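You operate a simulated robot arm through the tools that you are given. There is no shell and no other tool. Be economical: measure what you need, move in short steps, check, and stop when the job is done.

Carry out the task below with a simulated robot arm. There is one attempt and no reset: what you move stays moved.

TASK
Brush grease over the hub's bearing plate.
Fine: brush back where it lay, pot lid shut after. Set down upright: round brush. A coat counts when it lies all over at full strength: go over it till it gets no stronger.

It is judged by the outcome, as a careful person would: the job done as asked, and still so three seconds after it is handed in. It fails if anything else is knocked over, pushed out of place, dropped, spilled or broken. A push-on lid holds only when it is set on centred and level and pressed home; a screw cap is set on level and turned clockwise until tight.

THE ROBOT
A 7-joint arm with a two-finger gripper, on a carriage that runs on a rail from [-529, 1014] to [572, -1096] (x, y) and turns from -3.019 to 2.775 rad about z. Base frame: it is fixed where the carriage stands at the start and does not move with it; the origin is on the floor, on the carriage's upright axis, x ahead of it, y to its left, z up; the surface under the hand at the start is at about z = 800. Readings come in mm, rad, newtons and seconds.
Its first joint turns from -2.601 to 2.601 rad. Places, roughly: bearing plate [900, -300, 900]; grease pot [900, -100, 800]; grease pot lid [900, -100, 900]. Payload 2.45 kg.
The tool frame sits at the grasp point between the pads (the TCP): z along the fingers, y along the line on which they close. The tips reach 26 mm beyond it. The gripper opens to 96 mm. The gripper's body begins 69 mm behind the TCP.
Orientation is told as [roll, pitch, yaw] about the base's x, y, z axes, in that order, counted from this pose: with the fingers straight down and closing along the base's y, the tool's x points along the base's -x, its y along +y and its z along -z.

THE INTERFACE
- The arm moves only by the tool nudge_tool. Its arguments are lists of equal length, an entry for each row: "offset": the shift along the tool's x, y, z in units of 200 mm (1.0 is 200 mm), a list of three; "rotation": the turn, a rotation vector about the tool's x, y, z in units of 45 degrees (1.0 is 45 degrees), a list of three; "claw": the opening in per cent of the stroke, from 0 (shut) to 100 (fully open). In form: {"offset": [[x, y, z], ...], "rotation": [[wx, wy, wz], ...], "claw": [claw, ...]}. A call has 1 to 10 rows; each row is the pose to reach, as a shift and turn from the pose commanded when the call began, along the tool's axes at that moment. A call with a number of a shift or a turn outside -1 to 1 is refused whole. Rows are played at 5 a second. More than 50 mm and 0.15 rad between two rows, or a gripper value outside its range, and nothing of the call is played. Where a pose cannot be reached the arm comes as near as it can. A force on the tool above 40 N (or 10 N above the force at the start of the call, whichever is more), or a blocked arm, ends the call early, and 0.2 s more pass. Each finger halts on what it meets, pressing with about 35 N; the grip force reading is that of the motor and also rises with nothing between the fingers. The clock runs only during rows and for 0.2 s after the last one: add rows that repeat a pose to give the fingers time. The reply holds the time, the measured pose of the TCP, the force on the tool along the base axes, the opening and the grip force, in the units named above and with some noise, with the torque about the TCP (base axes, N m) and any sound that the robot's microphone picked up, and new pictures: "show" is both (left out), scene, wrist or none.
- Cameras (640 x 400 px; columns grow to the right, rows downward): "scene" is now at [33.3, 121.9, 1654.8]; the picture's right is [-0.46, -0.89, 0.00], its down [-0.58, 0.30, -0.76] and it looks along [0.68, -0.35, -0.65] (base axes); focal length 261 px, centre (320, 200). "wrist" rides on the gripper at [82, 3, -98] in the tool frame; the picture's right is [-0.04, 1.00, 0.00], its down [-0.73, -0.03, -0.68] and it looks along [-0.68, -0.03, 0.73] (tool axes); focal length 256 px, centre (320, 200).
- slide_trunk(by): slides the trunk up (or, below 0, down) by that many mm; the arm and the scene camera ride with it, the base frame stays. It gives what a move gives, with no picture.
- roll_base(legs): drives the robot by 1 to 6 legs, each [ahead, left, turn to the left] in mm, mm and rad, along the robot's own axes; the way and the turn of a leg run together, so that a leg with both is an arc; at most 1500 mm and 3.142 rad a leg. The arm and the cameras ride along, it lands a little off, and it stops where it bumps. It keeps to its track: a leg is cut to what the track allows. It gives what a move gives, and a new picture of the scene camera.
- turn_head(pan, tilt): turns the head with the scene camera to pan (to the left, within 2.705 rad either way) and tilt (down, from -0.506 to 1.204), counted from straight ahead of the robot. It gives what a move gives, and a new picture of the scene camera.
- pixel_to_xyz(camera, pixels): there is no depth. For up to 12 entries [column, row, z] of the newest picture of that camera ("zoom" is the newest enlarged one), the place [x, y] in the base frame at which the ray of that pixel passes the height z, good to about 2 mm, but the place of the scene camera against the robot may be out by one fixed shift of up to 18 mm in any direction. The clock stands still meanwhile.
- enlarge(camera, box): a new picture of the part [left, top, right, bottom] of that camera's present view, enlarged. The clock stands still meanwhile.
- job_done(): hands the job in; it is judged then, once.

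Go step by step. Measure first, check grasps and placings, and put right what went wrong. The budget is 80 turns and 260 pictures, counting those below and the enlarged ones. Unless the task says otherwise, let go and move clear before handing in.

The tools are called after "Call:" as name(argument=value, ...) on one line, values as JSON. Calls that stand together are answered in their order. nudge_tool: Moves the arm, as the interface text tells. Its arguments: {"type":"object","properties":{"offset":{"type":"array","items":{"type":"array","items":{"type":"number"}}},"rotation":{"type":"array","items":{"type":"array","items":{"type":"number"}}},"claw":{"type":"array","items":{"type":"number"}},"show":{"type":"string","enum":["both","scene","wrist","none"]}},"required":["offset","rotation","claw"]} The other tools are called the same way: slide_trunk (by) slides the trunk up or down; roll_base (legs) drives the base; turn_head (pan, tilt) turns the head that bears the scene camera; pixel_to_xyz (camera, pixels) gives the place at which the rays of pixels pass given heights; enlarge (camera, box) takes an enlarged picture of a part of a camera's view; job_done () hands the job in.

At the start:

```text
t: 0.0
tcp_pos: [868.9, -281.3, 1179.2]
tcp_rot: [0.0, -0.001, 0.0]
contact_force: [0.2, 0.7, 0.3]
ft_torque: [0.0, 0.02, 0.01]
grip_width: 96.1
grasp_force: 0.1
trunk travel left (down, up): [-650.0, 60.0]
robot x, y, heading: [2.3, -0.7, -0.002]
head pan, tilt: [-0.473, 0.707]
```

scene: 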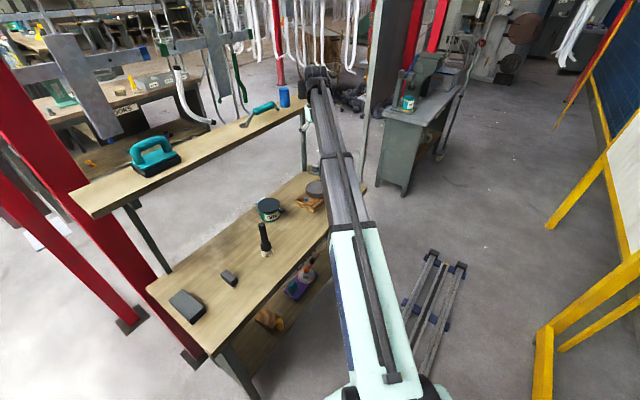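
wrist: 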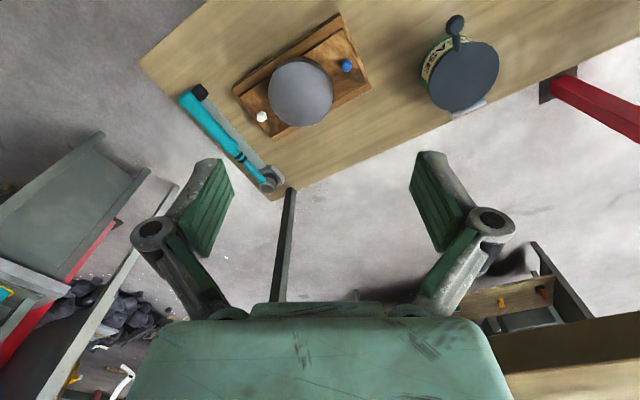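

The wrist picture shows the plate at (300,90) and the pot at (463,75), and the scene picture shows a standing brush at (265,240). I'll enlarge these parts for details.

Call:
enlarge(camera="scene", box=[220, 160, 350, 270])

Call:
enlarge(camera="wrist", box=[220, 0, 540, 200])

```text
3.64 times, centred on (285, 215) of scene
```

zoom: 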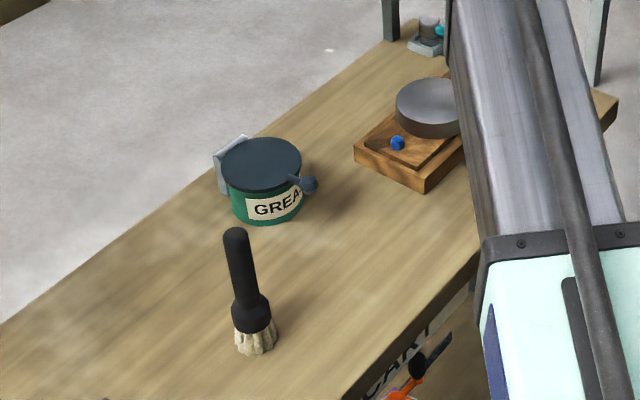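

```text
2.00 times, centred on (380, 100) of wrist
```

zoom: 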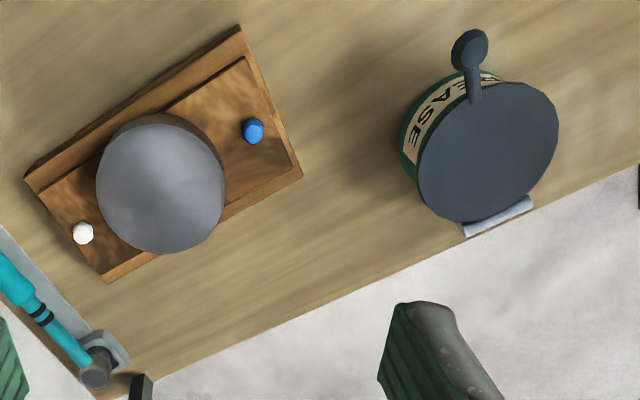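

Call:
pixel_to_xyz(camera="zoom", pixels=[[161, 183, 880], [161, 183, 900], [488, 152, 880], [488, 152, 900], [469, 45, 880], [469, 45, 900], [500, 217, 880], [253, 130, 840], [83, 233, 840], [420, 165, 800], [302, 175, 800], [25, 178, 800]])

Call:
pixel_to_xyz(camera="scene", pixels=[[267.7, 254.8, 800], [262.5, 225, 950], [262.5, 225, 970], [145, 287, 800], [213, 355, 800], [335, 172, 800], [269, 210, 880], [317, 188, 880]])

```text
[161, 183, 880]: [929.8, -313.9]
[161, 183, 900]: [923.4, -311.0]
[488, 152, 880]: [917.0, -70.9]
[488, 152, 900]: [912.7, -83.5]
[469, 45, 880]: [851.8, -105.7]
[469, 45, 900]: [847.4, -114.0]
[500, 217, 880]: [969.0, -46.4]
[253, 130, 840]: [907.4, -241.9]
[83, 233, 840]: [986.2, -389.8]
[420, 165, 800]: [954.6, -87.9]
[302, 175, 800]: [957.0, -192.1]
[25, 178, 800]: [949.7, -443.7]
```

```text
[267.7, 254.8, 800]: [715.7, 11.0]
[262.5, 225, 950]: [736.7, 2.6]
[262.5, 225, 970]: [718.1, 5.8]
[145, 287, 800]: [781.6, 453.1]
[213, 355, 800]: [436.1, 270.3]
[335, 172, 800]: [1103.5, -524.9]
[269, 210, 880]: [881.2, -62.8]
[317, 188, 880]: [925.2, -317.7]
```

Plate is near the reach limit (about 976 mm out), so I'll retract the arm and roll along the rail by about 200 mm towards the plate.

Call:
nudge_tool(offset=[[0.24, 0, 0], [0.48, 0, 0], [0.72, 0, 0], [0.9, 0, 0]], rotation=[[0, 0, 0], [0, 0, 0], [0, 0, 0], [0, 0, 0]], claw=[100, 100, 100, 100], show="none")

Call:
roll_base(legs=[[83, -159, 0]])

```text
t: 1.0
tcp_pos: [688.8, -280.8, 1181.2]
tcp_rot: [0.001, 0.001, 0.0]
contact_force: [0.2, -1.0, -0.1]
ft_torque: [-0.01, -0.03, -0.01]
grip_width: 96.1
grasp_force: 0.1
trunk travel left (down, up): [-650.0, 60.0]
robot x, y, heading: [-1.5, -0.3, -0.004]
head pan, tilt: [-0.473, 0.707]
```

```text
t: 2.5
tcp_pos: [771.9, -440.5, 1178.5]
tcp_rot: [-0.001, 0.0, 0.001]
contact_force: [-0.6, 0.0, -0.6]
ft_torque: [0.03, -0.03, -0.06]
grip_width: 95.8
grasp_force: 0.0
trunk travel left (down, up): [-650.0, 60.0]
robot x, y, heading: [81.5, -159.0, -0.003]
head pan, tilt: [-0.473, 0.707]
```

scene: 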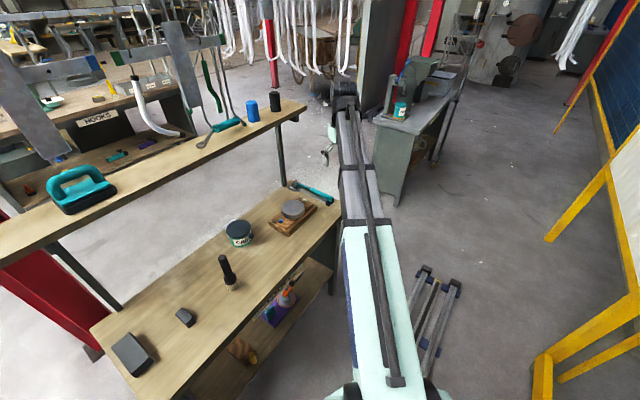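

Clear view now; the shelf board behind (posts at (283,185)) may hang over the bench, so I'll measure it and the bench items.

Call:
pixel_to_xyz(camera="scene", pixels=[[285, 186, 800], [279, 122, 1100], [279, 122, 1200], [279, 122, 1250], [305, 108, 1200], [120, 309, 800], [48, 245, 1200], [231, 289, 800], [225, 256, 970], [240, 228, 880], [293, 208, 880], [195, 325, 800]])

Call:
enlarge(camera="scene", box=[200, 170, 360, 300])

Call:
enlarge(camera="scene", box=[0, 80, 340, 360])

```text
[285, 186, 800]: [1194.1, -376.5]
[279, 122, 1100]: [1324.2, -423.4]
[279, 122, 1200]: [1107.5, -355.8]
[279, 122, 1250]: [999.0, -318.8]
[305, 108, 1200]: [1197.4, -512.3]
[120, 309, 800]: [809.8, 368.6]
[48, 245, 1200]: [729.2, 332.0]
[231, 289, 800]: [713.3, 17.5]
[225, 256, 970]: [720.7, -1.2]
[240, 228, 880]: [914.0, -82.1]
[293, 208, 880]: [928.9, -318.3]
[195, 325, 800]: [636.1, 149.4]
```

```text
3.08 times, centred on (280, 235) of scene
```

zoom: 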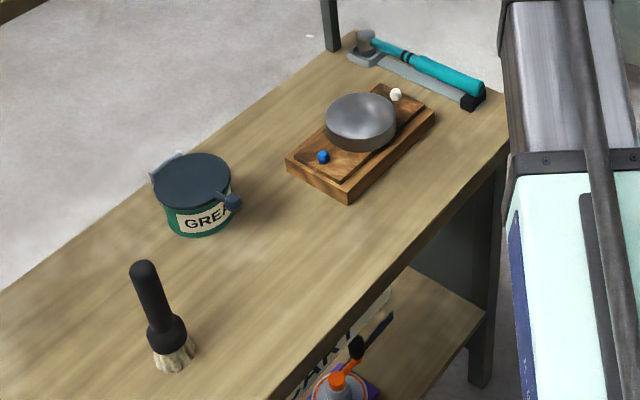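

```text
1.43 times, centred on (170, 220) of scene
```

zoom: 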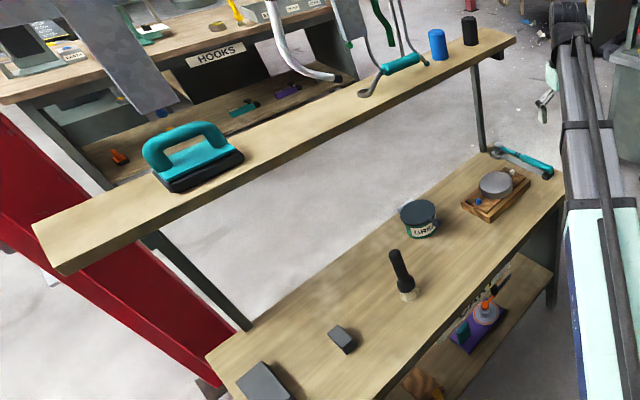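

The shelf hangs over the bench back at about z 1160–1190 and the pot is hinged at the back with a lever knob toward the robot. I'll move the wrist camera in front of the pot for precise measurement.

Call:
nudge_tool(offset=[[0.05, 0.2, 0], [0.1, 0.4, 0], [0.15, 0.6, 0], [0.2, 0.8, 0.1], [0.235, 1.0, 0.2], [0.235, 1.0, 0.4]], rotation=[[0, 0, -0.12], [0, 0, -0.24], [0, 0, -0.36], [0, 0, -0.48], [0, 0, -0.61], [0, 0, -0.61]], claw=[100, 100, 100, 100, 100, 100], show="wrist")

```text
t: 3.9
tcp_pos: [724.3, -239.4, 1099.1]
tcp_rot: [0.0, -0.001, 0.48]
contact_force: [-0.6, -0.2, 0.3]
ft_torque: [-0.01, 0.01, 0.0]
grip_width: 96.1
grasp_force: 0.1
trunk travel left (down, up): [-650.0, 60.0]
robot x, y, heading: [81.9, -158.0, 0.002]
head pan, tilt: [-0.473, 0.707]
```

wrist: 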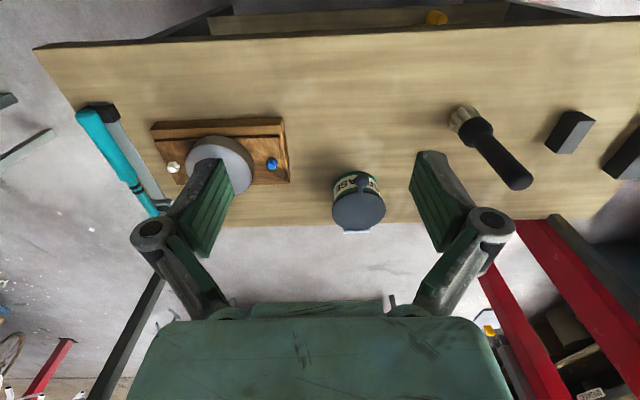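

Call:
enlarge(camera="wrist", box=[310, 150, 410, 240])

Call:
pixel_to_xyz(camera="wrist", pixels=[[361, 211, 880], [361, 211, 900], [361, 185, 880], [361, 185, 900], [356, 232, 880], [461, 121, 800], [521, 182, 960], [521, 182, 980], [272, 165, 840], [173, 168, 840], [221, 163, 880], [221, 163, 900]])

Call:
enlarge(camera="wrist", box=[430, 90, 550, 200])

```text
4.44 times, centred on (360, 195) of wrist
```

zoom: 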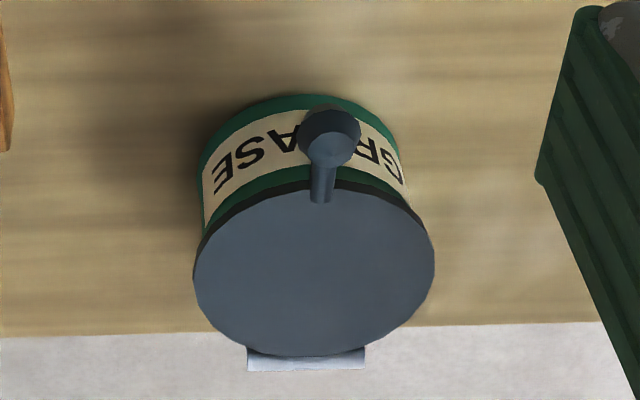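

```text
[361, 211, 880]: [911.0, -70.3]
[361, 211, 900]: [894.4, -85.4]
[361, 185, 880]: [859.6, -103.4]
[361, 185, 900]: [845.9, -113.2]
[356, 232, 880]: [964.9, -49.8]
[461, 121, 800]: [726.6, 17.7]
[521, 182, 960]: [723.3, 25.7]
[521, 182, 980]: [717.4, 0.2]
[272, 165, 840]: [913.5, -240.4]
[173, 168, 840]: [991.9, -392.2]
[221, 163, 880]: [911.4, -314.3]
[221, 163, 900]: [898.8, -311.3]
```

```text
3.64 times, centred on (490, 145) of wrist
```

zoom: 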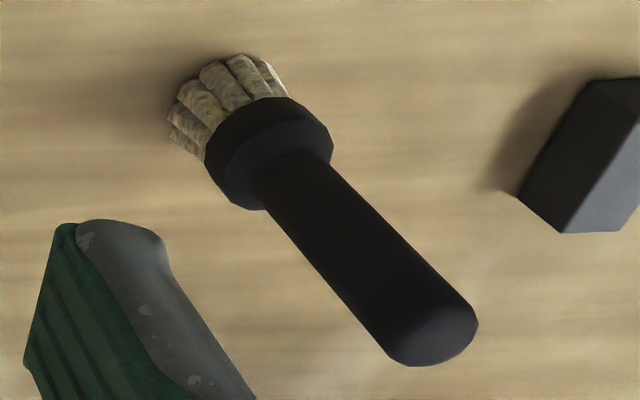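

Call:
pixel_to_xyz(camera="wrist", pixels=[[358.9, 210.8, 870], [362, 180.8, 870], [362, 180.8, 880], [362, 180.8, 890], [357, 230.6, 870], [331.5, 211, 870], [386, 211, 870], [506, 181, 970], [346, 200, 870], [466, 118, 800], [466, 118, 810]])

Call:
nudge_tool(offset=[[-0.1, 0, 0], [-0.15, 0.2, 0], [-0.15, 0.4, 0]], rotation=[[0, 0, 0], [0, 0, 0], [0, 0, 0]], claw=[100, 100, 100], show="wrist")

```text
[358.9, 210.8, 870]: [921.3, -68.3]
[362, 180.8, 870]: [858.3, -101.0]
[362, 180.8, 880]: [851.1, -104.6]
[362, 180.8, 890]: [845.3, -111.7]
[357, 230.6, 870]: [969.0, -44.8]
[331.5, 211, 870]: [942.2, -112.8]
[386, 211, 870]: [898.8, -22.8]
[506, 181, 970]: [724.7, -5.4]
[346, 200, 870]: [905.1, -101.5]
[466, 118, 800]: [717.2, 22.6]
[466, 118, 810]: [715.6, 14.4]
```

```text
t: 4.7
tcp_pos: [712.7, -153.3, 1098.8]
tcp_rot: [0.0, 0.001, 0.481]
contact_force: [0.0, -0.1, 0.2]
ft_torque: [0.01, -0.04, -0.01]
grip_width: 95.8
grasp_force: 0.1
trunk travel left (down, up): [-650.0, 60.0]
robot x, y, heading: [83.5, -158.6, -0.005]
head pan, tilt: [-0.473, 0.707]
```

wrist: 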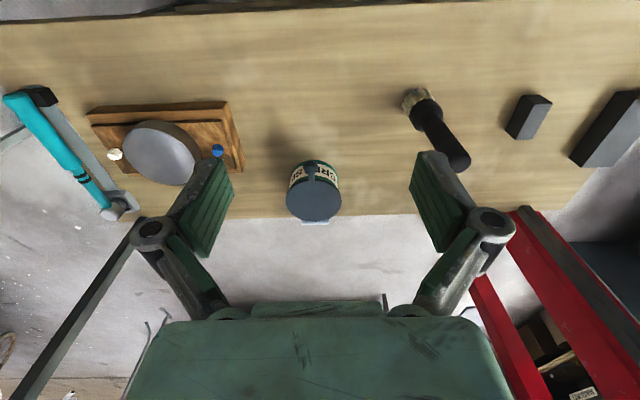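

Call:
enlarge(camera="wrist", box=[260, 140, 370, 230])

Call:
enlarge(camera="wrist", box=[380, 70, 500, 180])

Call:
enlarge(camera="wrist", box=[80, 80, 260, 220])

```text
4.44 times, centred on (315, 185) of wrist
```

zoom: 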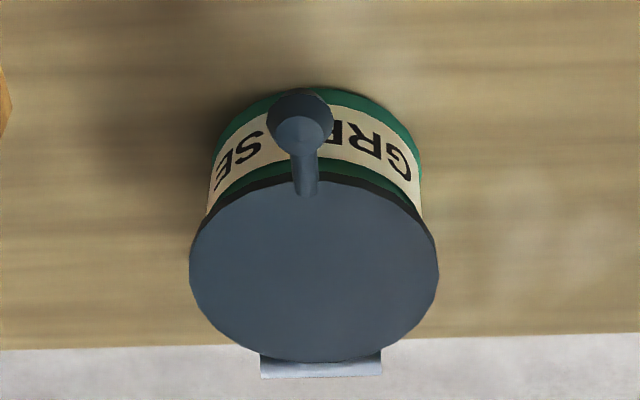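

```text
3.64 times, centred on (440, 125) of wrist
```

zoom: 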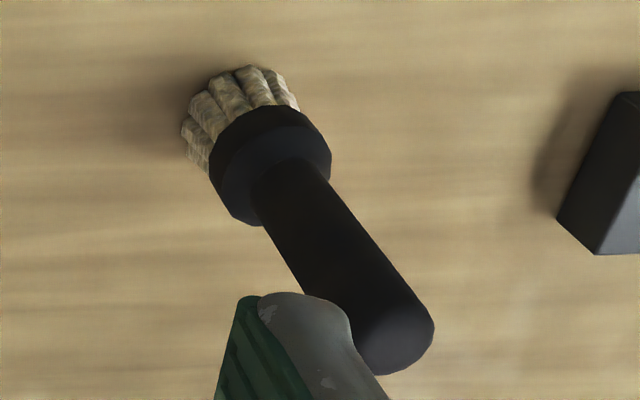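

```text
2.86 times, centred on (170, 150) of wrist
```

zoom: 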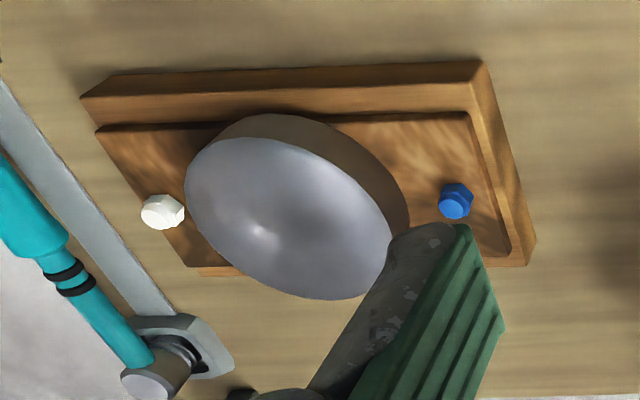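

Call:
pixel_to_xyz(camera="wrist", pixels=[[158.8, 152.1, 850], [158.8, 152.1, 870], [158.8, 152.1, 890], [313.6, 200.3, 860], [313.6, 200.3, 870], [313.6, 200.3, 880], [310.5, 167, 870], [310.5, 167, 890], [462, 163.5, 950], [462, 163.5, 960], [462, 163.5, 970], [416, 108, 800]])

```text
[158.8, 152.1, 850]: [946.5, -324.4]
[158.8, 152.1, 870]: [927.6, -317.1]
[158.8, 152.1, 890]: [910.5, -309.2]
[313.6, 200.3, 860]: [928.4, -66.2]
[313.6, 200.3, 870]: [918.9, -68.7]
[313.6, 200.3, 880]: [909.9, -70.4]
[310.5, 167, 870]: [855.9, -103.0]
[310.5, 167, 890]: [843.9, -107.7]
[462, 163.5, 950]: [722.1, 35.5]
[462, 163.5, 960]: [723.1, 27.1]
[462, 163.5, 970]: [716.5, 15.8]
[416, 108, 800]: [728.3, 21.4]
```

Triangulation gives lid top z≈870 centred (920,-67), knob ball at (851,-105,880), hinge near (969,-45), brush near (719,20) with top ≈967, plate top ≈862 at (935,-319). I'll approach the knob with the fingers tilted forward, to grip it and swing the lid up.

Call:
nudge_tool(offset=[[-0.119, -0.02, 0.139], [-0.238, -0.04, 0.278], [-0.356, -0.06, 0.417], [-0.475, -0.08, 0.555], [-0.594, -0.104, 0.694]], rotation=[[0, -0.102, 0], [0, -0.204, 0], [0, -0.306, 0], [0, -0.408, 0], [0, -0.51, 0]], claw=[90, 80, 70, 60, 50], show="both")

```text
t: 5.9
tcp_pos: [829.7, -118.8, 959.6]
tcp_rot: [0.001, -0.402, 0.48]
contact_force: [0.2, 0.4, 0.4]
ft_torque: [-0.02, -0.04, -0.02]
grip_width: 47.8
grasp_force: 0.0
trunk travel left (down, up): [-650.0, 60.0]
robot x, y, heading: [81.7, -157.7, 0.004]
head pan, tilt: [-0.473, 0.707]
```

scene: 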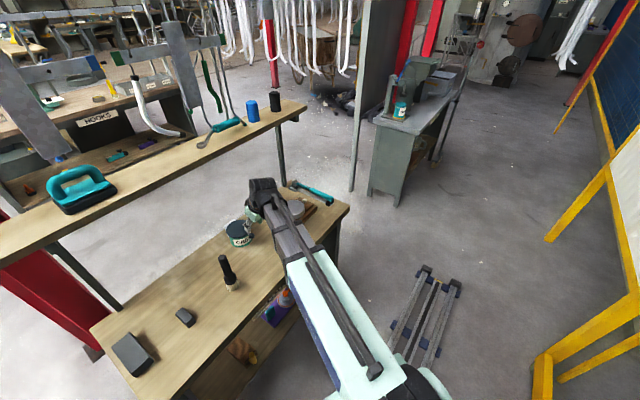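
wrist: 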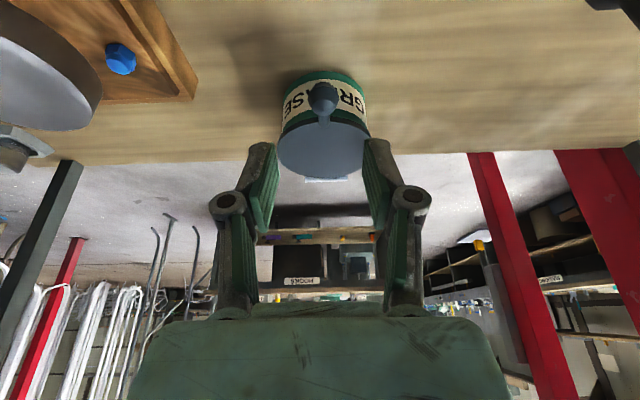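

Call:
pixel_to_xyz(camera="wrist", pixels=[[322, 97, 880], [322, 97, 875], [324, 146, 870], [325, 180, 870], [280, 146, 870], [368, 140, 870]])

Call:
enlarge(camera="wrist", box=[260, 60, 390, 190])

```text
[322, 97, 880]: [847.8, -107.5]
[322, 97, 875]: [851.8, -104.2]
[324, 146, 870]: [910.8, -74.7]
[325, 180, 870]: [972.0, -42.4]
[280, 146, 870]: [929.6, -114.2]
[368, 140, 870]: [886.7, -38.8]
```

```text
3.08 times, centred on (325, 125) of wrist
```

zoom: 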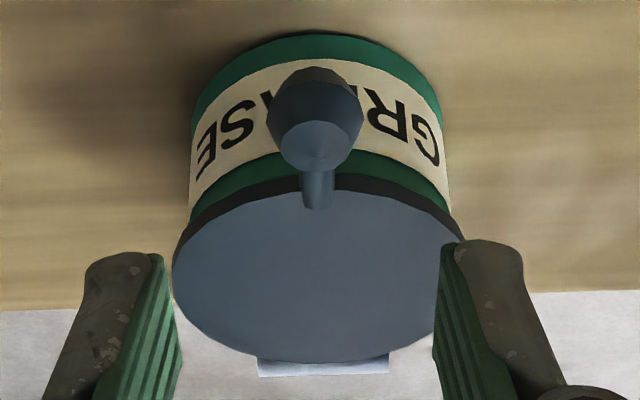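

Call:
nudge_tool(offset=[[0.02, 0.01, 0.17], [0.038, 0.01, 0.347], [0.038, 0.01, 0.347], [0.038, 0.01, 0.347], [0.038, 0.01, 0.347]], rotation=[[0, 0, 0], [0, 0, 0], [0, 0, 0], [0, 0, 0], [0, 0, 0]], claw=[50, 50, 15, 15, 15], show="wrist")

```text
t: 7.1
tcp_pos: [846.7, -107.8, 891.9]
tcp_rot: [0.001, -0.4, 0.479]
contact_force: [0.7, 4.2, -3.7]
ft_torque: [-0.11, 0.38, 0.04]
grip_width: 22.8
grasp_force: 44.9
trunk travel left (down, up): [-650.0, 60.0]
robot x, y, heading: [81.3, -161.3, -0.003]
head pan, tilt: [-0.473, 0.707]
```

wrist: 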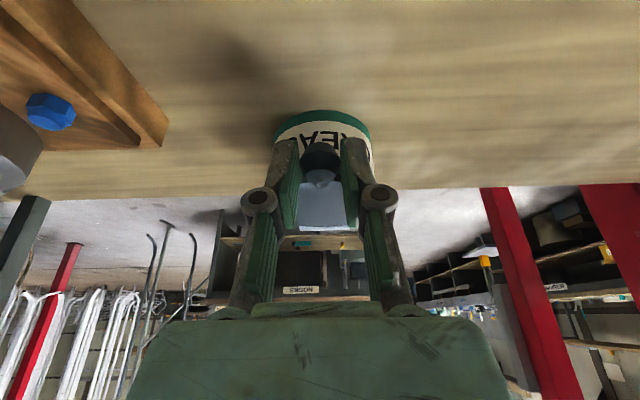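

The ball is gripped at 22.8 mm wide. Now I swing it up the first 20 degrees of the arc.

Call:
nudge_tool(offset=[[-0.034, 0, -0.051], [-0.068, 0, -0.102], [-0.108, 0, -0.142], [-0.148, 0, -0.182]], rotation=[[0, 0, 0], [0, 0, 0], [0, 0, 0], [0, 0, 0]], claw=[15, 15, 15, 15], show="wrist")

```text
t: 8.1
tcp_pos: [857.7, -101.3, 939.0]
tcp_rot: [0.0, -0.4, 0.48]
contact_force: [-9.8, 1.0, -8.0]
ft_torque: [-0.62, 1.34, 0.07]
grip_width: 23.6
grasp_force: 44.9
trunk travel left (down, up): [-650.0, 60.0]
robot x, y, heading: [80.3, -156.4, 0.0]
head pan, tilt: [-0.473, 0.707]
```

wrist: 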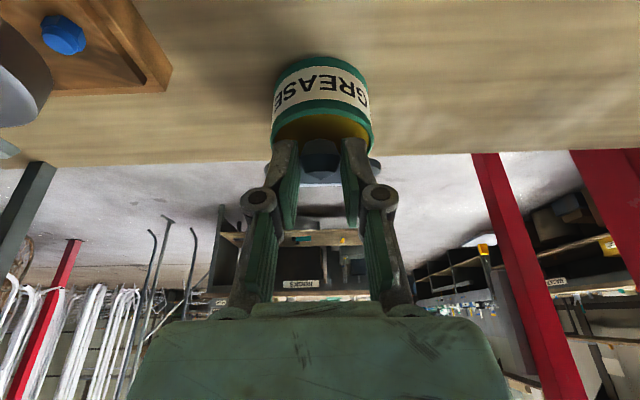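

Call:
nudge_tool(offset=[[-0.083, 0, -0.068], [-0.178, 0, -0.12], [-0.281, 0, -0.152], [-0.389, 0, -0.164]], rotation=[[0, -0.127, 0], [0, -0.255, 0], [0, -0.382, 0], [0, -0.51, 0]], claw=[15, 15, 15, 15], show="both")

```text
t: 9.1
tcp_pos: [908.5, -73.7, 1000.9]
tcp_rot: [0.001, -0.803, 0.481]
contact_force: [-9.8, -3.6, 0.0]
ft_torque: [-0.63, 1.32, 0.0]
grip_width: 22.3
grasp_force: 45.1
trunk travel left (down, up): [-650.0, 60.0]
robot x, y, heading: [84.7, -162.3, 0.003]
head pan, tilt: [-0.473, 0.707]
```

scene: 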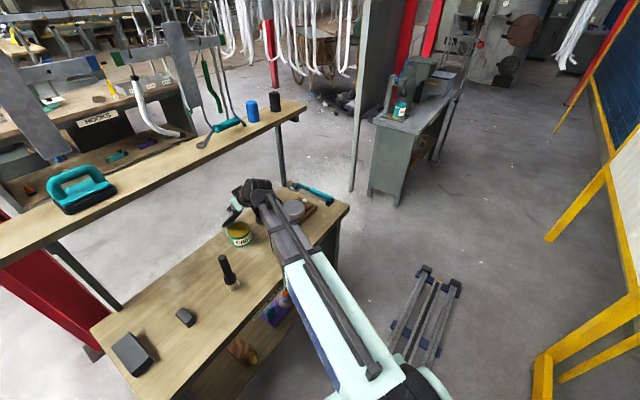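
wrist: 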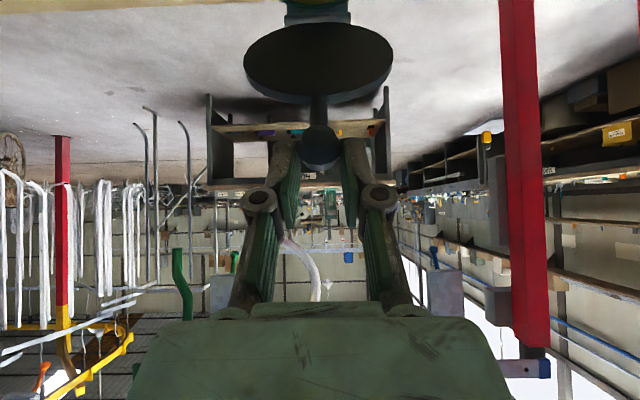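

Call:
nudge_tool(offset=[[-0.094, 0, 0.06], [-0.18, 0, 0.129], [-0.253, 0, 0.213], [-0.312, 0, 0.311]], rotation=[[0, -0.127, 0], [0, -0.255, 0], [0, -0.382, 0], [0, -0.51, 0]], claw=[15, 15, 15, 15], show="both")

```text
t: 10.1
tcp_pos: [988.4, -32.8, 1002.0]
tcp_rot: [0.0, -1.203, 0.48]
contact_force: [3.0, 1.7, 3.6]
ft_torque: [0.12, -0.27, -0.01]
grip_width: 22.2
grasp_force: 29.0
trunk travel left (down, up): [-650.0, 60.0]
robot x, y, heading: [83.8, -156.0, 0.005]
head pan, tilt: [-0.473, 0.707]
```

scene: 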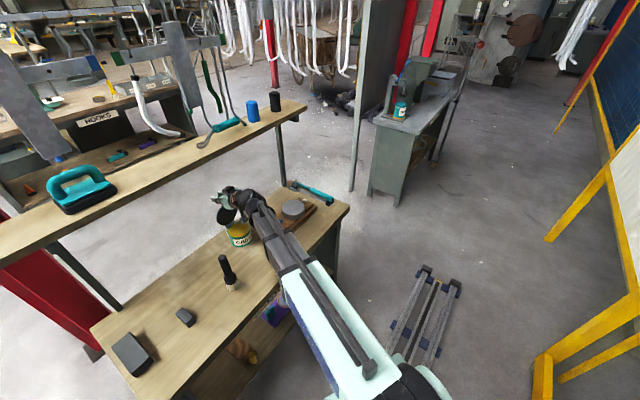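
wrist: 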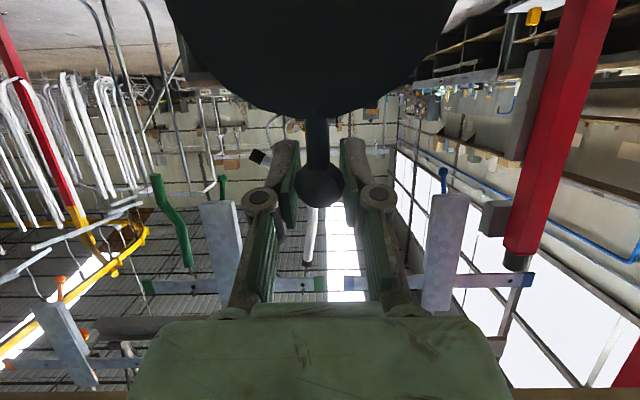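

The lid is about 105° open. I release and back off straight to see whether it stays.

Call:
nudge_tool(offset=[[0, 0, 0], [0, 0, 0], [0, 0, -0.15], [0, 0, -0.35]], rotation=[[0, 0, 0], [0, 0, 0], [0, 0, 0], [0, 0, 0]], claw=[40, 50, 50, 50], show="both")

```text
t: 11.1
tcp_pos: [928.7, -65.5, 1027.0]
tcp_rot: [-0.002, -1.204, 0.481]
contact_force: [0.1, -0.4, 0.2]
ft_torque: [-0.04, 0.0, -0.01]
grip_width: 48.0
grasp_force: 0.1
trunk travel left (down, up): [-650.0, 60.0]
robot x, y, heading: [82.6, -162.6, 0.0]
head pan, tilt: [-0.473, 0.707]
```

scene: 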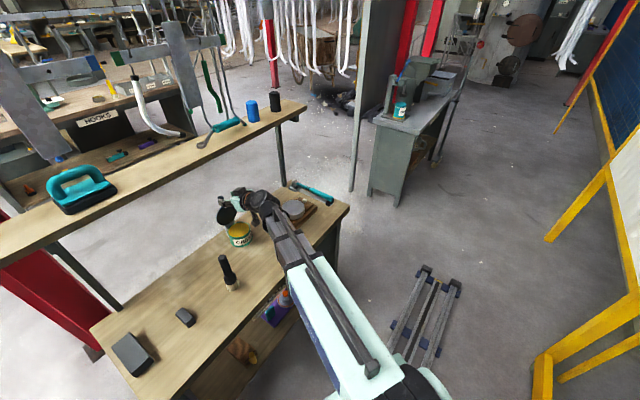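
wrist: 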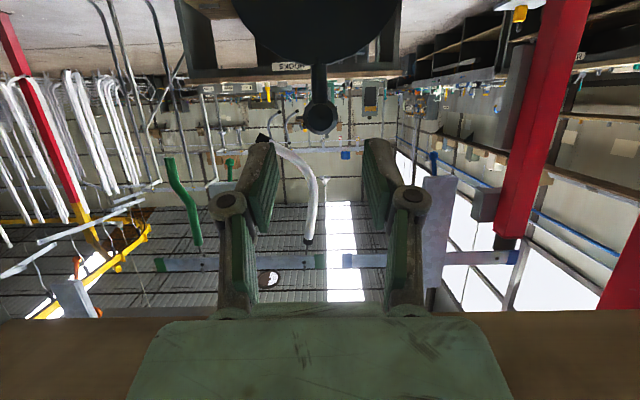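

The lid stays open on its own (ball at (318,117), lid behind it). Now I withdraw and turn the tool back to vertical, heading for the brush.

Call:
nudge_tool(offset=[[0.005, 0, -0.16], [0.01, 0, -0.32], [0.015, 0, -0.48], [0.02, 0, -0.65], [0.028, 0, -0.811]], rotation=[[0, 0.1, 0], [0, 0.27, 0], [0, 0.44, 0], [0, 0.61, 0], [0, 0.78, 0]], claw=[50, 50, 60, 80, 100], show="none")

Call:
nudge_tool(offset=[[0, 0.2, 0], [0, 0.4, 0], [0, 0.6, 0], [0, 0.8, 0], [0, 0.86, 0]], rotation=[[0, 0.15, 0], [0, 0.3, 0], [0, 0.45, 0], [0, 0.6, 0], [0, 0.753, 0]], claw=[100, 100, 100, 100, 100], show="both")

```text
t: 12.3
tcp_pos: [793.3, -135.3, 1078.5]
tcp_rot: [0.001, -0.588, 0.477]
contact_force: [0.0, 0.3, 0.3]
ft_torque: [0.0, -0.01, -0.02]
grip_width: 96.0
grasp_force: 0.2
trunk travel left (down, up): [-650.0, 60.0]
robot x, y, heading: [78.2, -159.6, 0.003]
head pan, tilt: [-0.473, 0.707]
```

```text
t: 13.5
tcp_pos: [715.1, 18.6, 1080.5]
tcp_rot: [-0.003, 0.005, 0.478]
contact_force: [0.1, 0.0, 1.0]
ft_torque: [-0.01, -0.02, -0.01]
grip_width: 96.2
grasp_force: 0.0
trunk travel left (down, up): [-650.0, 60.0]
robot x, y, heading: [83.6, -158.0, -0.0]
head pan, tilt: [-0.473, 0.707]
```

scene: 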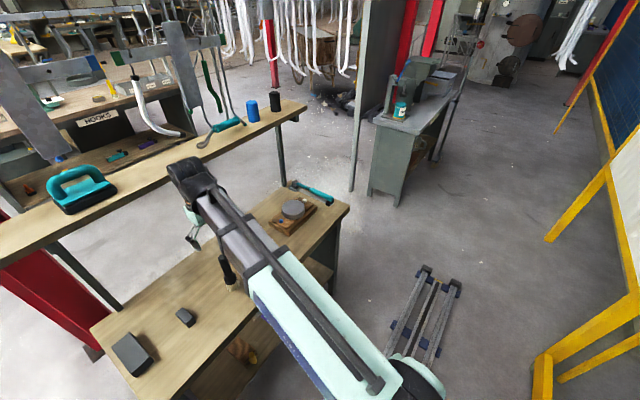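
wrist: 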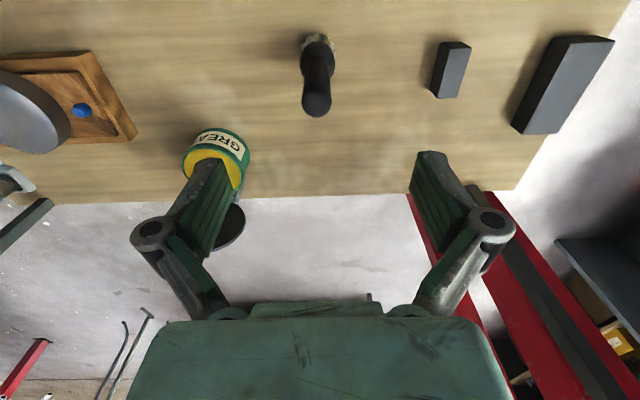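

Call:
enlarge(camera="wrist", box=[260, 20, 380, 130])

Call:
pixel_to_xyz(camera="wrist", pixels=[[317, 102, 960], [317, 102, 967], [317, 102, 975], [318, 40, 800], [318, 47, 850], [318, 45, 810], [313, 75, 900], [322, 75, 900]])

```text
3.64 times, centred on (320, 75) of wrist
```

zoom: 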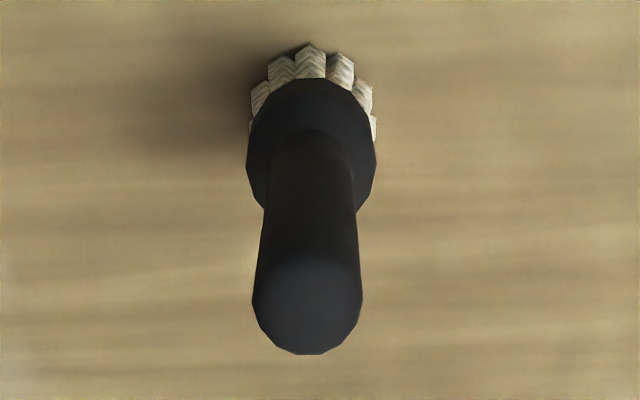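

```text
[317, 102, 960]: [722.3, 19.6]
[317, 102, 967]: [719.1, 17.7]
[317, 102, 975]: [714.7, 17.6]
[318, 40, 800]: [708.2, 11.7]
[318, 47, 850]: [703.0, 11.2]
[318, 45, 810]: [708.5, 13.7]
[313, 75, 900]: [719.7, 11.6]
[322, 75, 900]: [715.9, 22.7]
```

Brush axis is about (720,19), straight below the open gripper. I descend and grip the handle.

Call:
nudge_tool(offset=[[-0.02, -0.005, 0.2], [-0.02, -0.005, 0.4], [-0.02, -0.005, 0.6], [-0.02, -0.005, 0.775], [-0.02, -0.005, 0.775], [-0.02, -0.005, 0.775], [-0.02, -0.005, 0.775]], rotation=[[0, 0, 0], [0, 0, 0], [0, 0, 0], [0, 0, 0], [0, 0, 0], [0, 0, 0], [0, 0, 0]], claw=[100, 100, 100, 100, 15, 15, 15], show="both")

```text
t: 15.1
tcp_pos: [719.0, 18.2, 924.4]
tcp_rot: [-0.001, 0.001, 0.48]
contact_force: [1.2, -2.4, 7.7]
ft_torque: [-0.02, -0.08, -0.03]
grip_width: 25.1
grasp_force: 34.9
trunk travel left (down, up): [-650.0, 60.0]
robot x, y, heading: [84.8, -161.2, -0.006]
head pan, tilt: [-0.473, 0.707]
```

scene: 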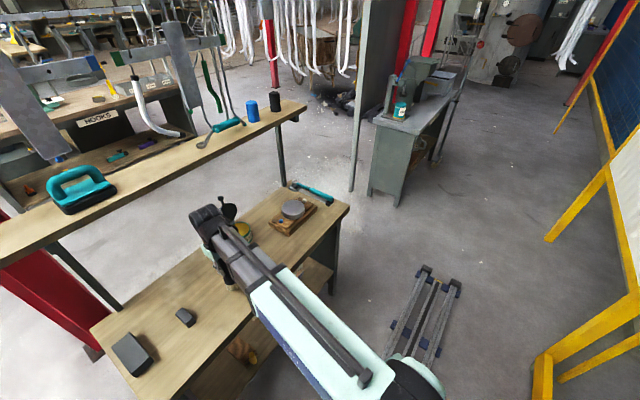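
wrist: 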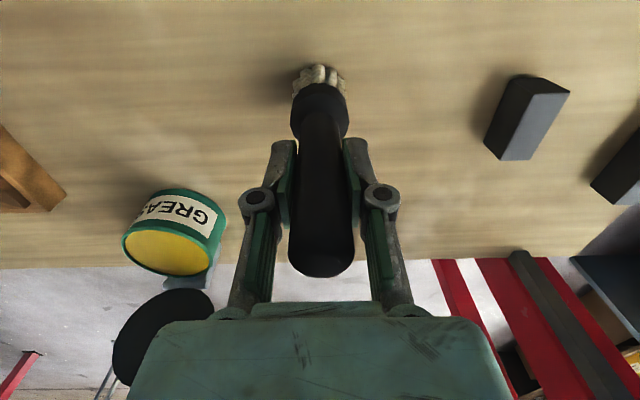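

Handle gripped at 25.1 mm. I lift 105 mm and travel over to the pot.

Call:
nudge_tool(offset=[[0, 0, -0.2], [0, 0, -0.4], [0, 0, -0.525], [-0.1, -0.15, -0.525], [-0.2, -0.3, -0.525], [-0.3, -0.45, -0.525], [-0.4, -0.6, -0.525], [-0.5, -0.75, -0.525], [-0.6, -0.845, -0.525]], rotation=[[0, 0, 0], [0, 0, 0], [0, 0, 0], [0, 0, 0], [0, 0, 0], [0, 0, 0], [0, 0, 0], [0, 0, 0], [0, 0, 0]], claw=[15, 15, 15, 15, 15, 15, 15, 15, 15], show="both")

```text
t: 17.3
tcp_pos: [866.1, -73.7, 1035.3]
tcp_rot: [0.001, 0.004, 0.483]
contact_force: [-0.1, 0.8, -0.3]
ft_torque: [-0.03, 0.04, 0.02]
grip_width: 24.8
grasp_force: 34.9
trunk travel left (down, up): [-650.0, 60.0]
robot x, y, heading: [81.5, -156.8, 0.004]
head pan, tilt: [-0.473, 0.707]
stopped in row 9: the arm was blocked; the commanded pose is now the measured one
```

scene: 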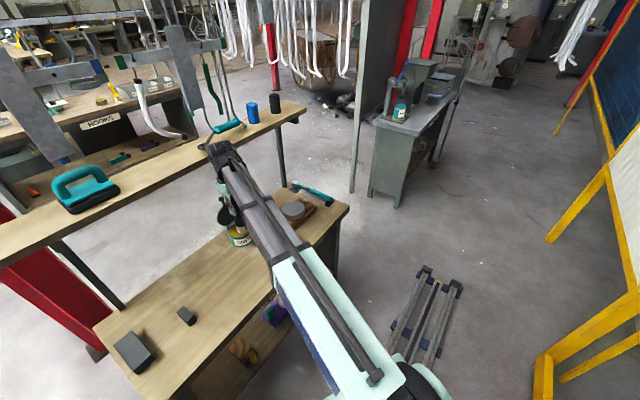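
wrist: 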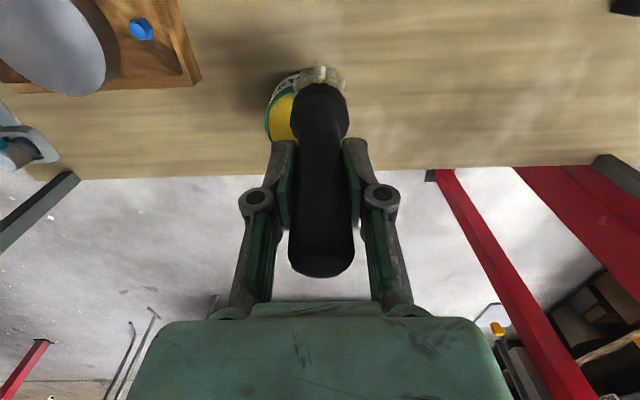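

The arm's wrist touched the shelf front edge (around (215,150) in the scene), so I back off and tilt the brush forward about 0.45 rad so the wrist stays on the robot's side.

Call:
nudge_tool(offset=[[0.1, 0, 0], [0.1, -0.03, 0], [0.1, -0.06, 0], [0.1, -0.09, 0], [0.08, -0.1, 0], [0.045, -0.1, 0.075]], rotation=[[0, 0, 0], [0, -0.15, 0], [0, -0.3, 0], [0, -0.45, 0], [0, -0.573, 0], [0, -0.573, 0]], claw=[15, 15, 15, 15, 15, 15], show="both")

Call:
enlarge(camera="scene", box=[160, 80, 320, 260])

```text
t: 18.7
tcp_pos: [884.2, -95.3, 1009.8]
tcp_rot: [0.006, -0.437, 0.481]
contact_force: [-0.2, 0.6, -1.8]
ft_torque: [-0.01, 0.02, -0.01]
grip_width: 25.0
grasp_force: 34.6
trunk travel left (down, up): [-650.0, 60.0]
robot x, y, heading: [82.7, -156.5, -0.002]
head pan, tilt: [-0.473, 0.707]
```

scene: 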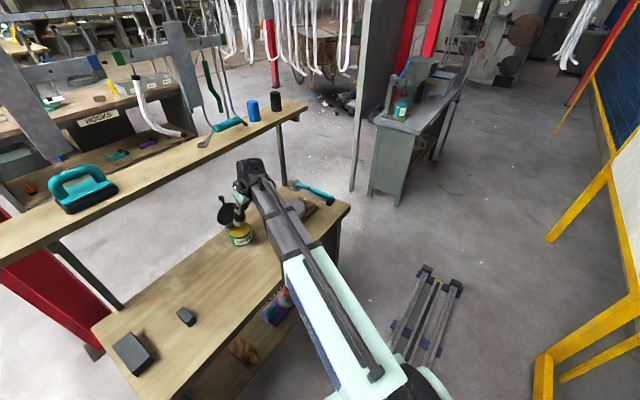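
wrist: 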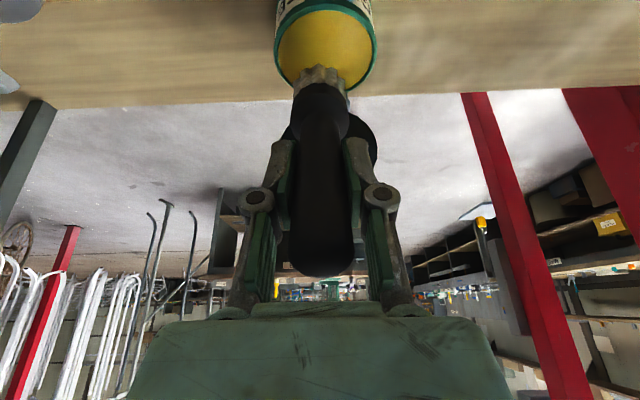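

```text
2.22 times, centred on (240, 170) of scene
```

zoom: 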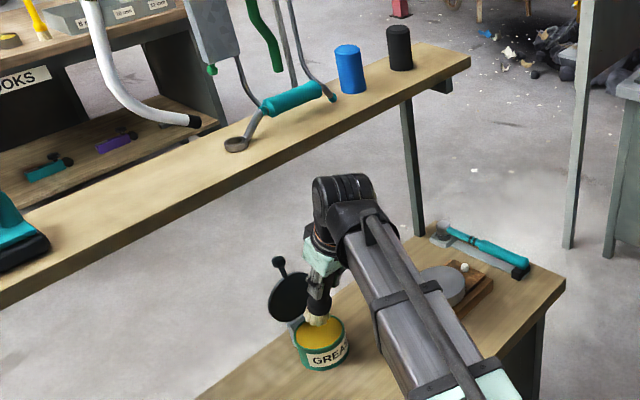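

Clear of the shelf now; brush tip hangs just over the pot's grease (yellow at (325,50)). I shift it slightly to the pot centre and lower in.

Call:
nudge_tool(offset=[[0.088, 0.03, 0.07], [0.115, 0.03, 0.127], [0.14, 0.03, 0.183], [0.14, 0.03, 0.183]], rotation=[[0, 0, 0], [0, 0, 0], [0, 0, 0], [0, 0, 0]], claw=[15, 15, 15, 15], show="both")

Call:
enlarge(camera="scene", box=[200, 180, 280, 250])

```text
t: 19.4
tcp_pos: [870.3, -96.2, 980.2]
tcp_rot: [0.002, -0.453, 0.479]
contact_force: [-7.2, -4.5, 26.6]
ft_torque: [0.0, 0.1, 0.02]
grip_width: 25.3
grasp_force: 35.4
trunk travel left (down, up): [-650.0, 60.0]
robot x, y, heading: [82.2, -155.4, 0.002]
head pan, tilt: [-0.473, 0.707]
stopped in row 3: the force on the tool passed its limit at 46 N (the readings are from after the stop); the commanded pose is now the measured one
```

scene: 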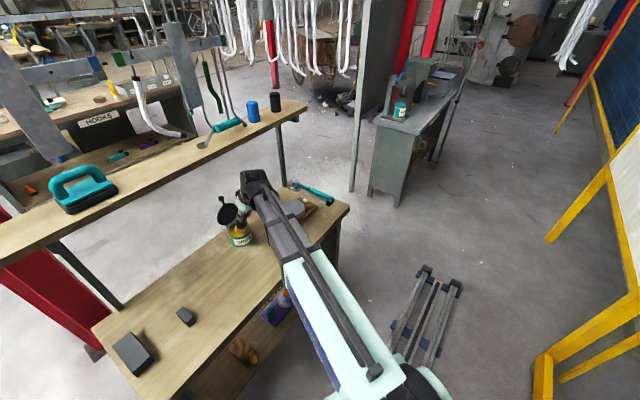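
wrist: 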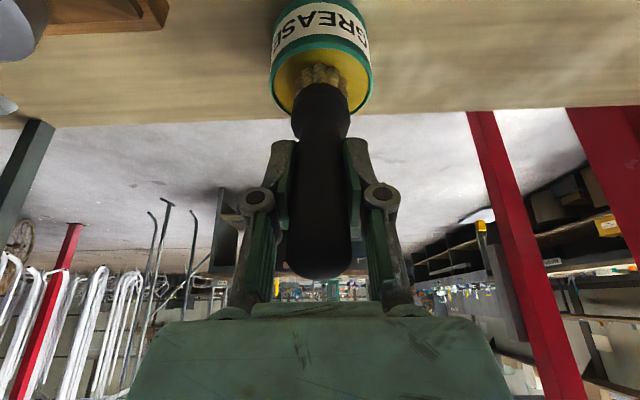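

```text
5.71 times, centred on (240, 215) of scene
```

zoom: 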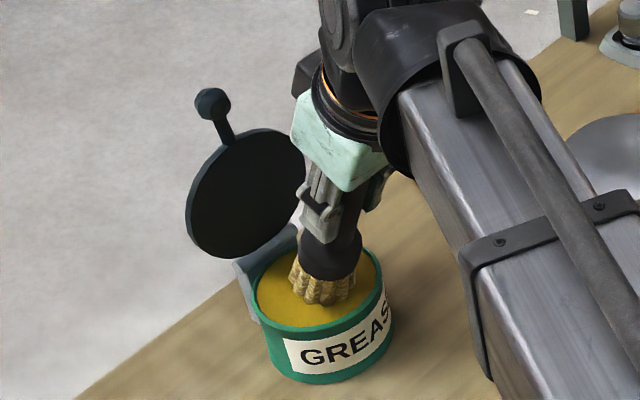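

The bristles rest on the grease at z≈862 with 27 N. I ease off a little, work them sideways, then lift to see whether they took grease.

Call:
nudge_tool(offset=[[0, 0, -0.01], [0, 0.05, -0.01], [0, -0.05, -0.01], [0, 0.05, -0.01], [0, 0, -0.01], [0, 0, -0.2], [0, 0, -0.35]], rotation=[[0, 0, 0], [0, 0, 0], [0, 0, 0], [0, 0, 0], [0, 0, 0], [0, 0, 0], [0, 0, 0]], claw=[15, 15, 15, 15, 15, 15, 15], show="both")

Call:
enlarge(camera="wrist", box=[250, 20, 390, 150])

Call:
enlarge(camera="scene", box=[200, 150, 280, 250])

```text
t: 21.0
tcp_pos: [844.3, -109.5, 1040.0]
tcp_rot: [0.003, -0.444, 0.48]
contact_force: [-0.1, 0.3, -1.0]
ft_torque: [-0.01, 0.02, 0.01]
grip_width: 25.0
grasp_force: 35.2
trunk travel left (down, up): [-650.0, 60.0]
robot x, y, heading: [80.8, -157.0, 0.002]
head pan, tilt: [-0.473, 0.707]
```

scene: 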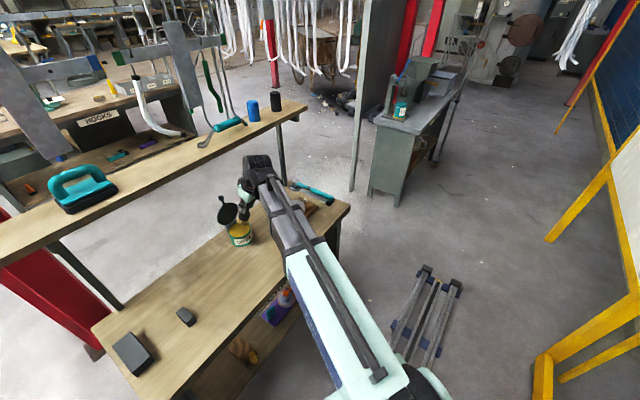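
wrist: 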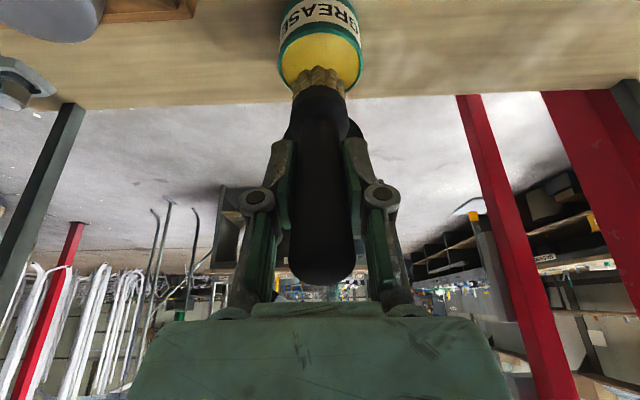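

```text
3.08 times, centred on (320, 85) of wrist
```

zoom: 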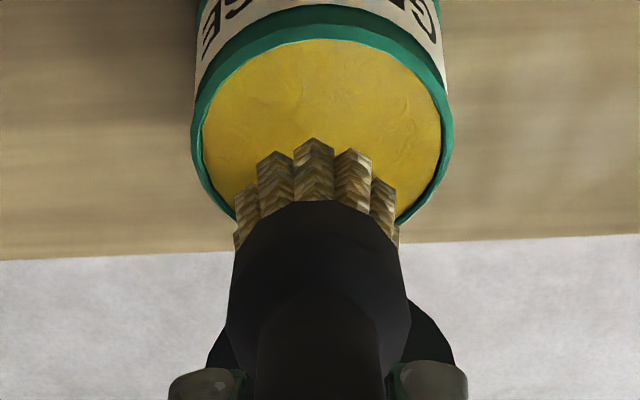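

```text
4.00 times, centred on (240, 200) of scene
```

zoom: 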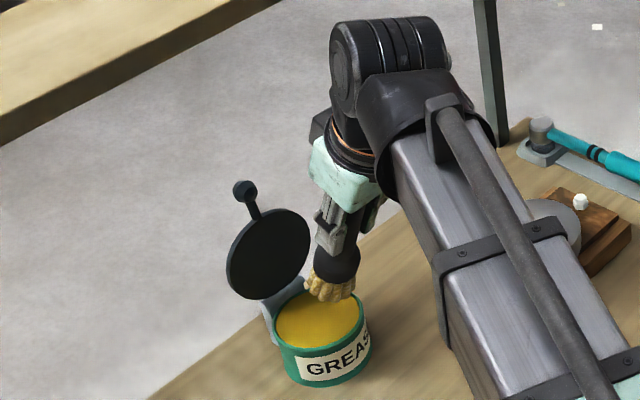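

The bristles now look yellow-brown (loaded). I move to the plate, turning the brush vertical on the way.

Call:
nudge_tool(offset=[[0.03, -0.2, -0.015], [0.06, -0.4, -0.03], [0.072, -0.6, -0.034], [0.072, -0.8, -0.034], [0.072, -1.0, -0.034]], rotation=[[0, 0.113, 0], [0, 0.226, 0], [0, 0.339, 0], [0, 0.452, 0], [0, 0.565, 0]], claw=[15, 15, 15, 15, 15], show="wrist")

Call:
enlarge(camera="scene", box=[230, 170, 340, 250])

```text
t: 22.2
tcp_pos: [923.7, -294.3, 1039.3]
tcp_rot: [0.002, -0.001, 0.481]
contact_force: [0.4, -0.1, -0.7]
ft_torque: [-0.01, -0.01, 0.0]
grip_width: 25.0
grasp_force: 35.1
trunk travel left (down, up): [-650.0, 60.0]
robot x, y, heading: [85.6, -158.5, 0.001]
head pan, tilt: [-0.473, 0.707]
```

wrist: 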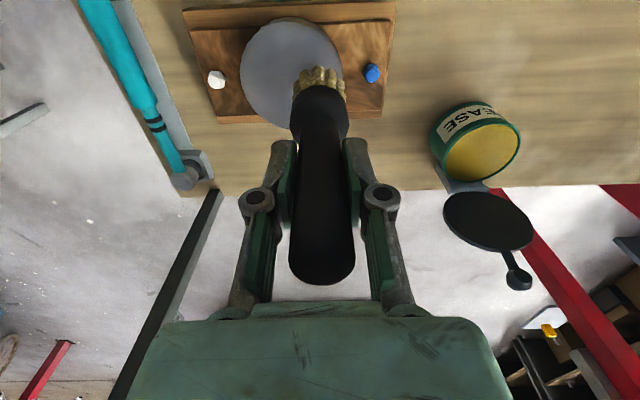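

```text
5.00 times, centred on (285, 210) of scene
```

zoom: 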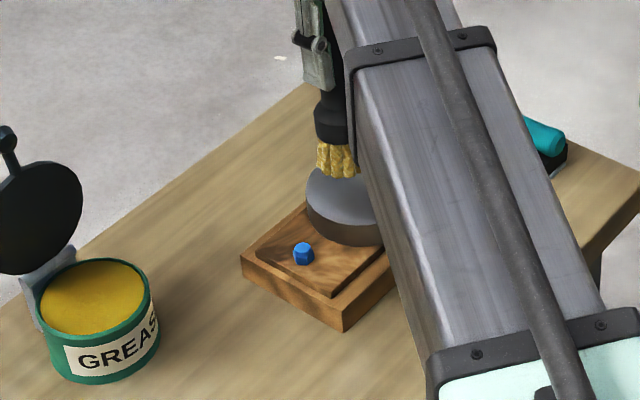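

Call:
pixel_to_xyz(camera="wrist", pixels=[[291, 74, 860], [291, 74, 870], [240, 75, 865], [343, 74, 865], [291, 22, 865], [217, 79, 840], [372, 73, 840]])

Call:
enlarge(camera="wrist", box=[190, 0, 400, 140])

```text
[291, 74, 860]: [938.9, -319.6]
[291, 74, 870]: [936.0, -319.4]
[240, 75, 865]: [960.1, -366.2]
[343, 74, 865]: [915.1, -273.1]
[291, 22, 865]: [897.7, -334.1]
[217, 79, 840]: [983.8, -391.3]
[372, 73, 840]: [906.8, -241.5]
```

```text
2.86 times, centred on (295, 70) of wrist
```

zoom: 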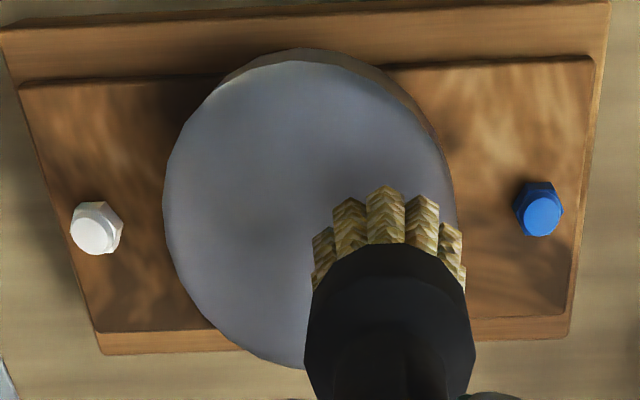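

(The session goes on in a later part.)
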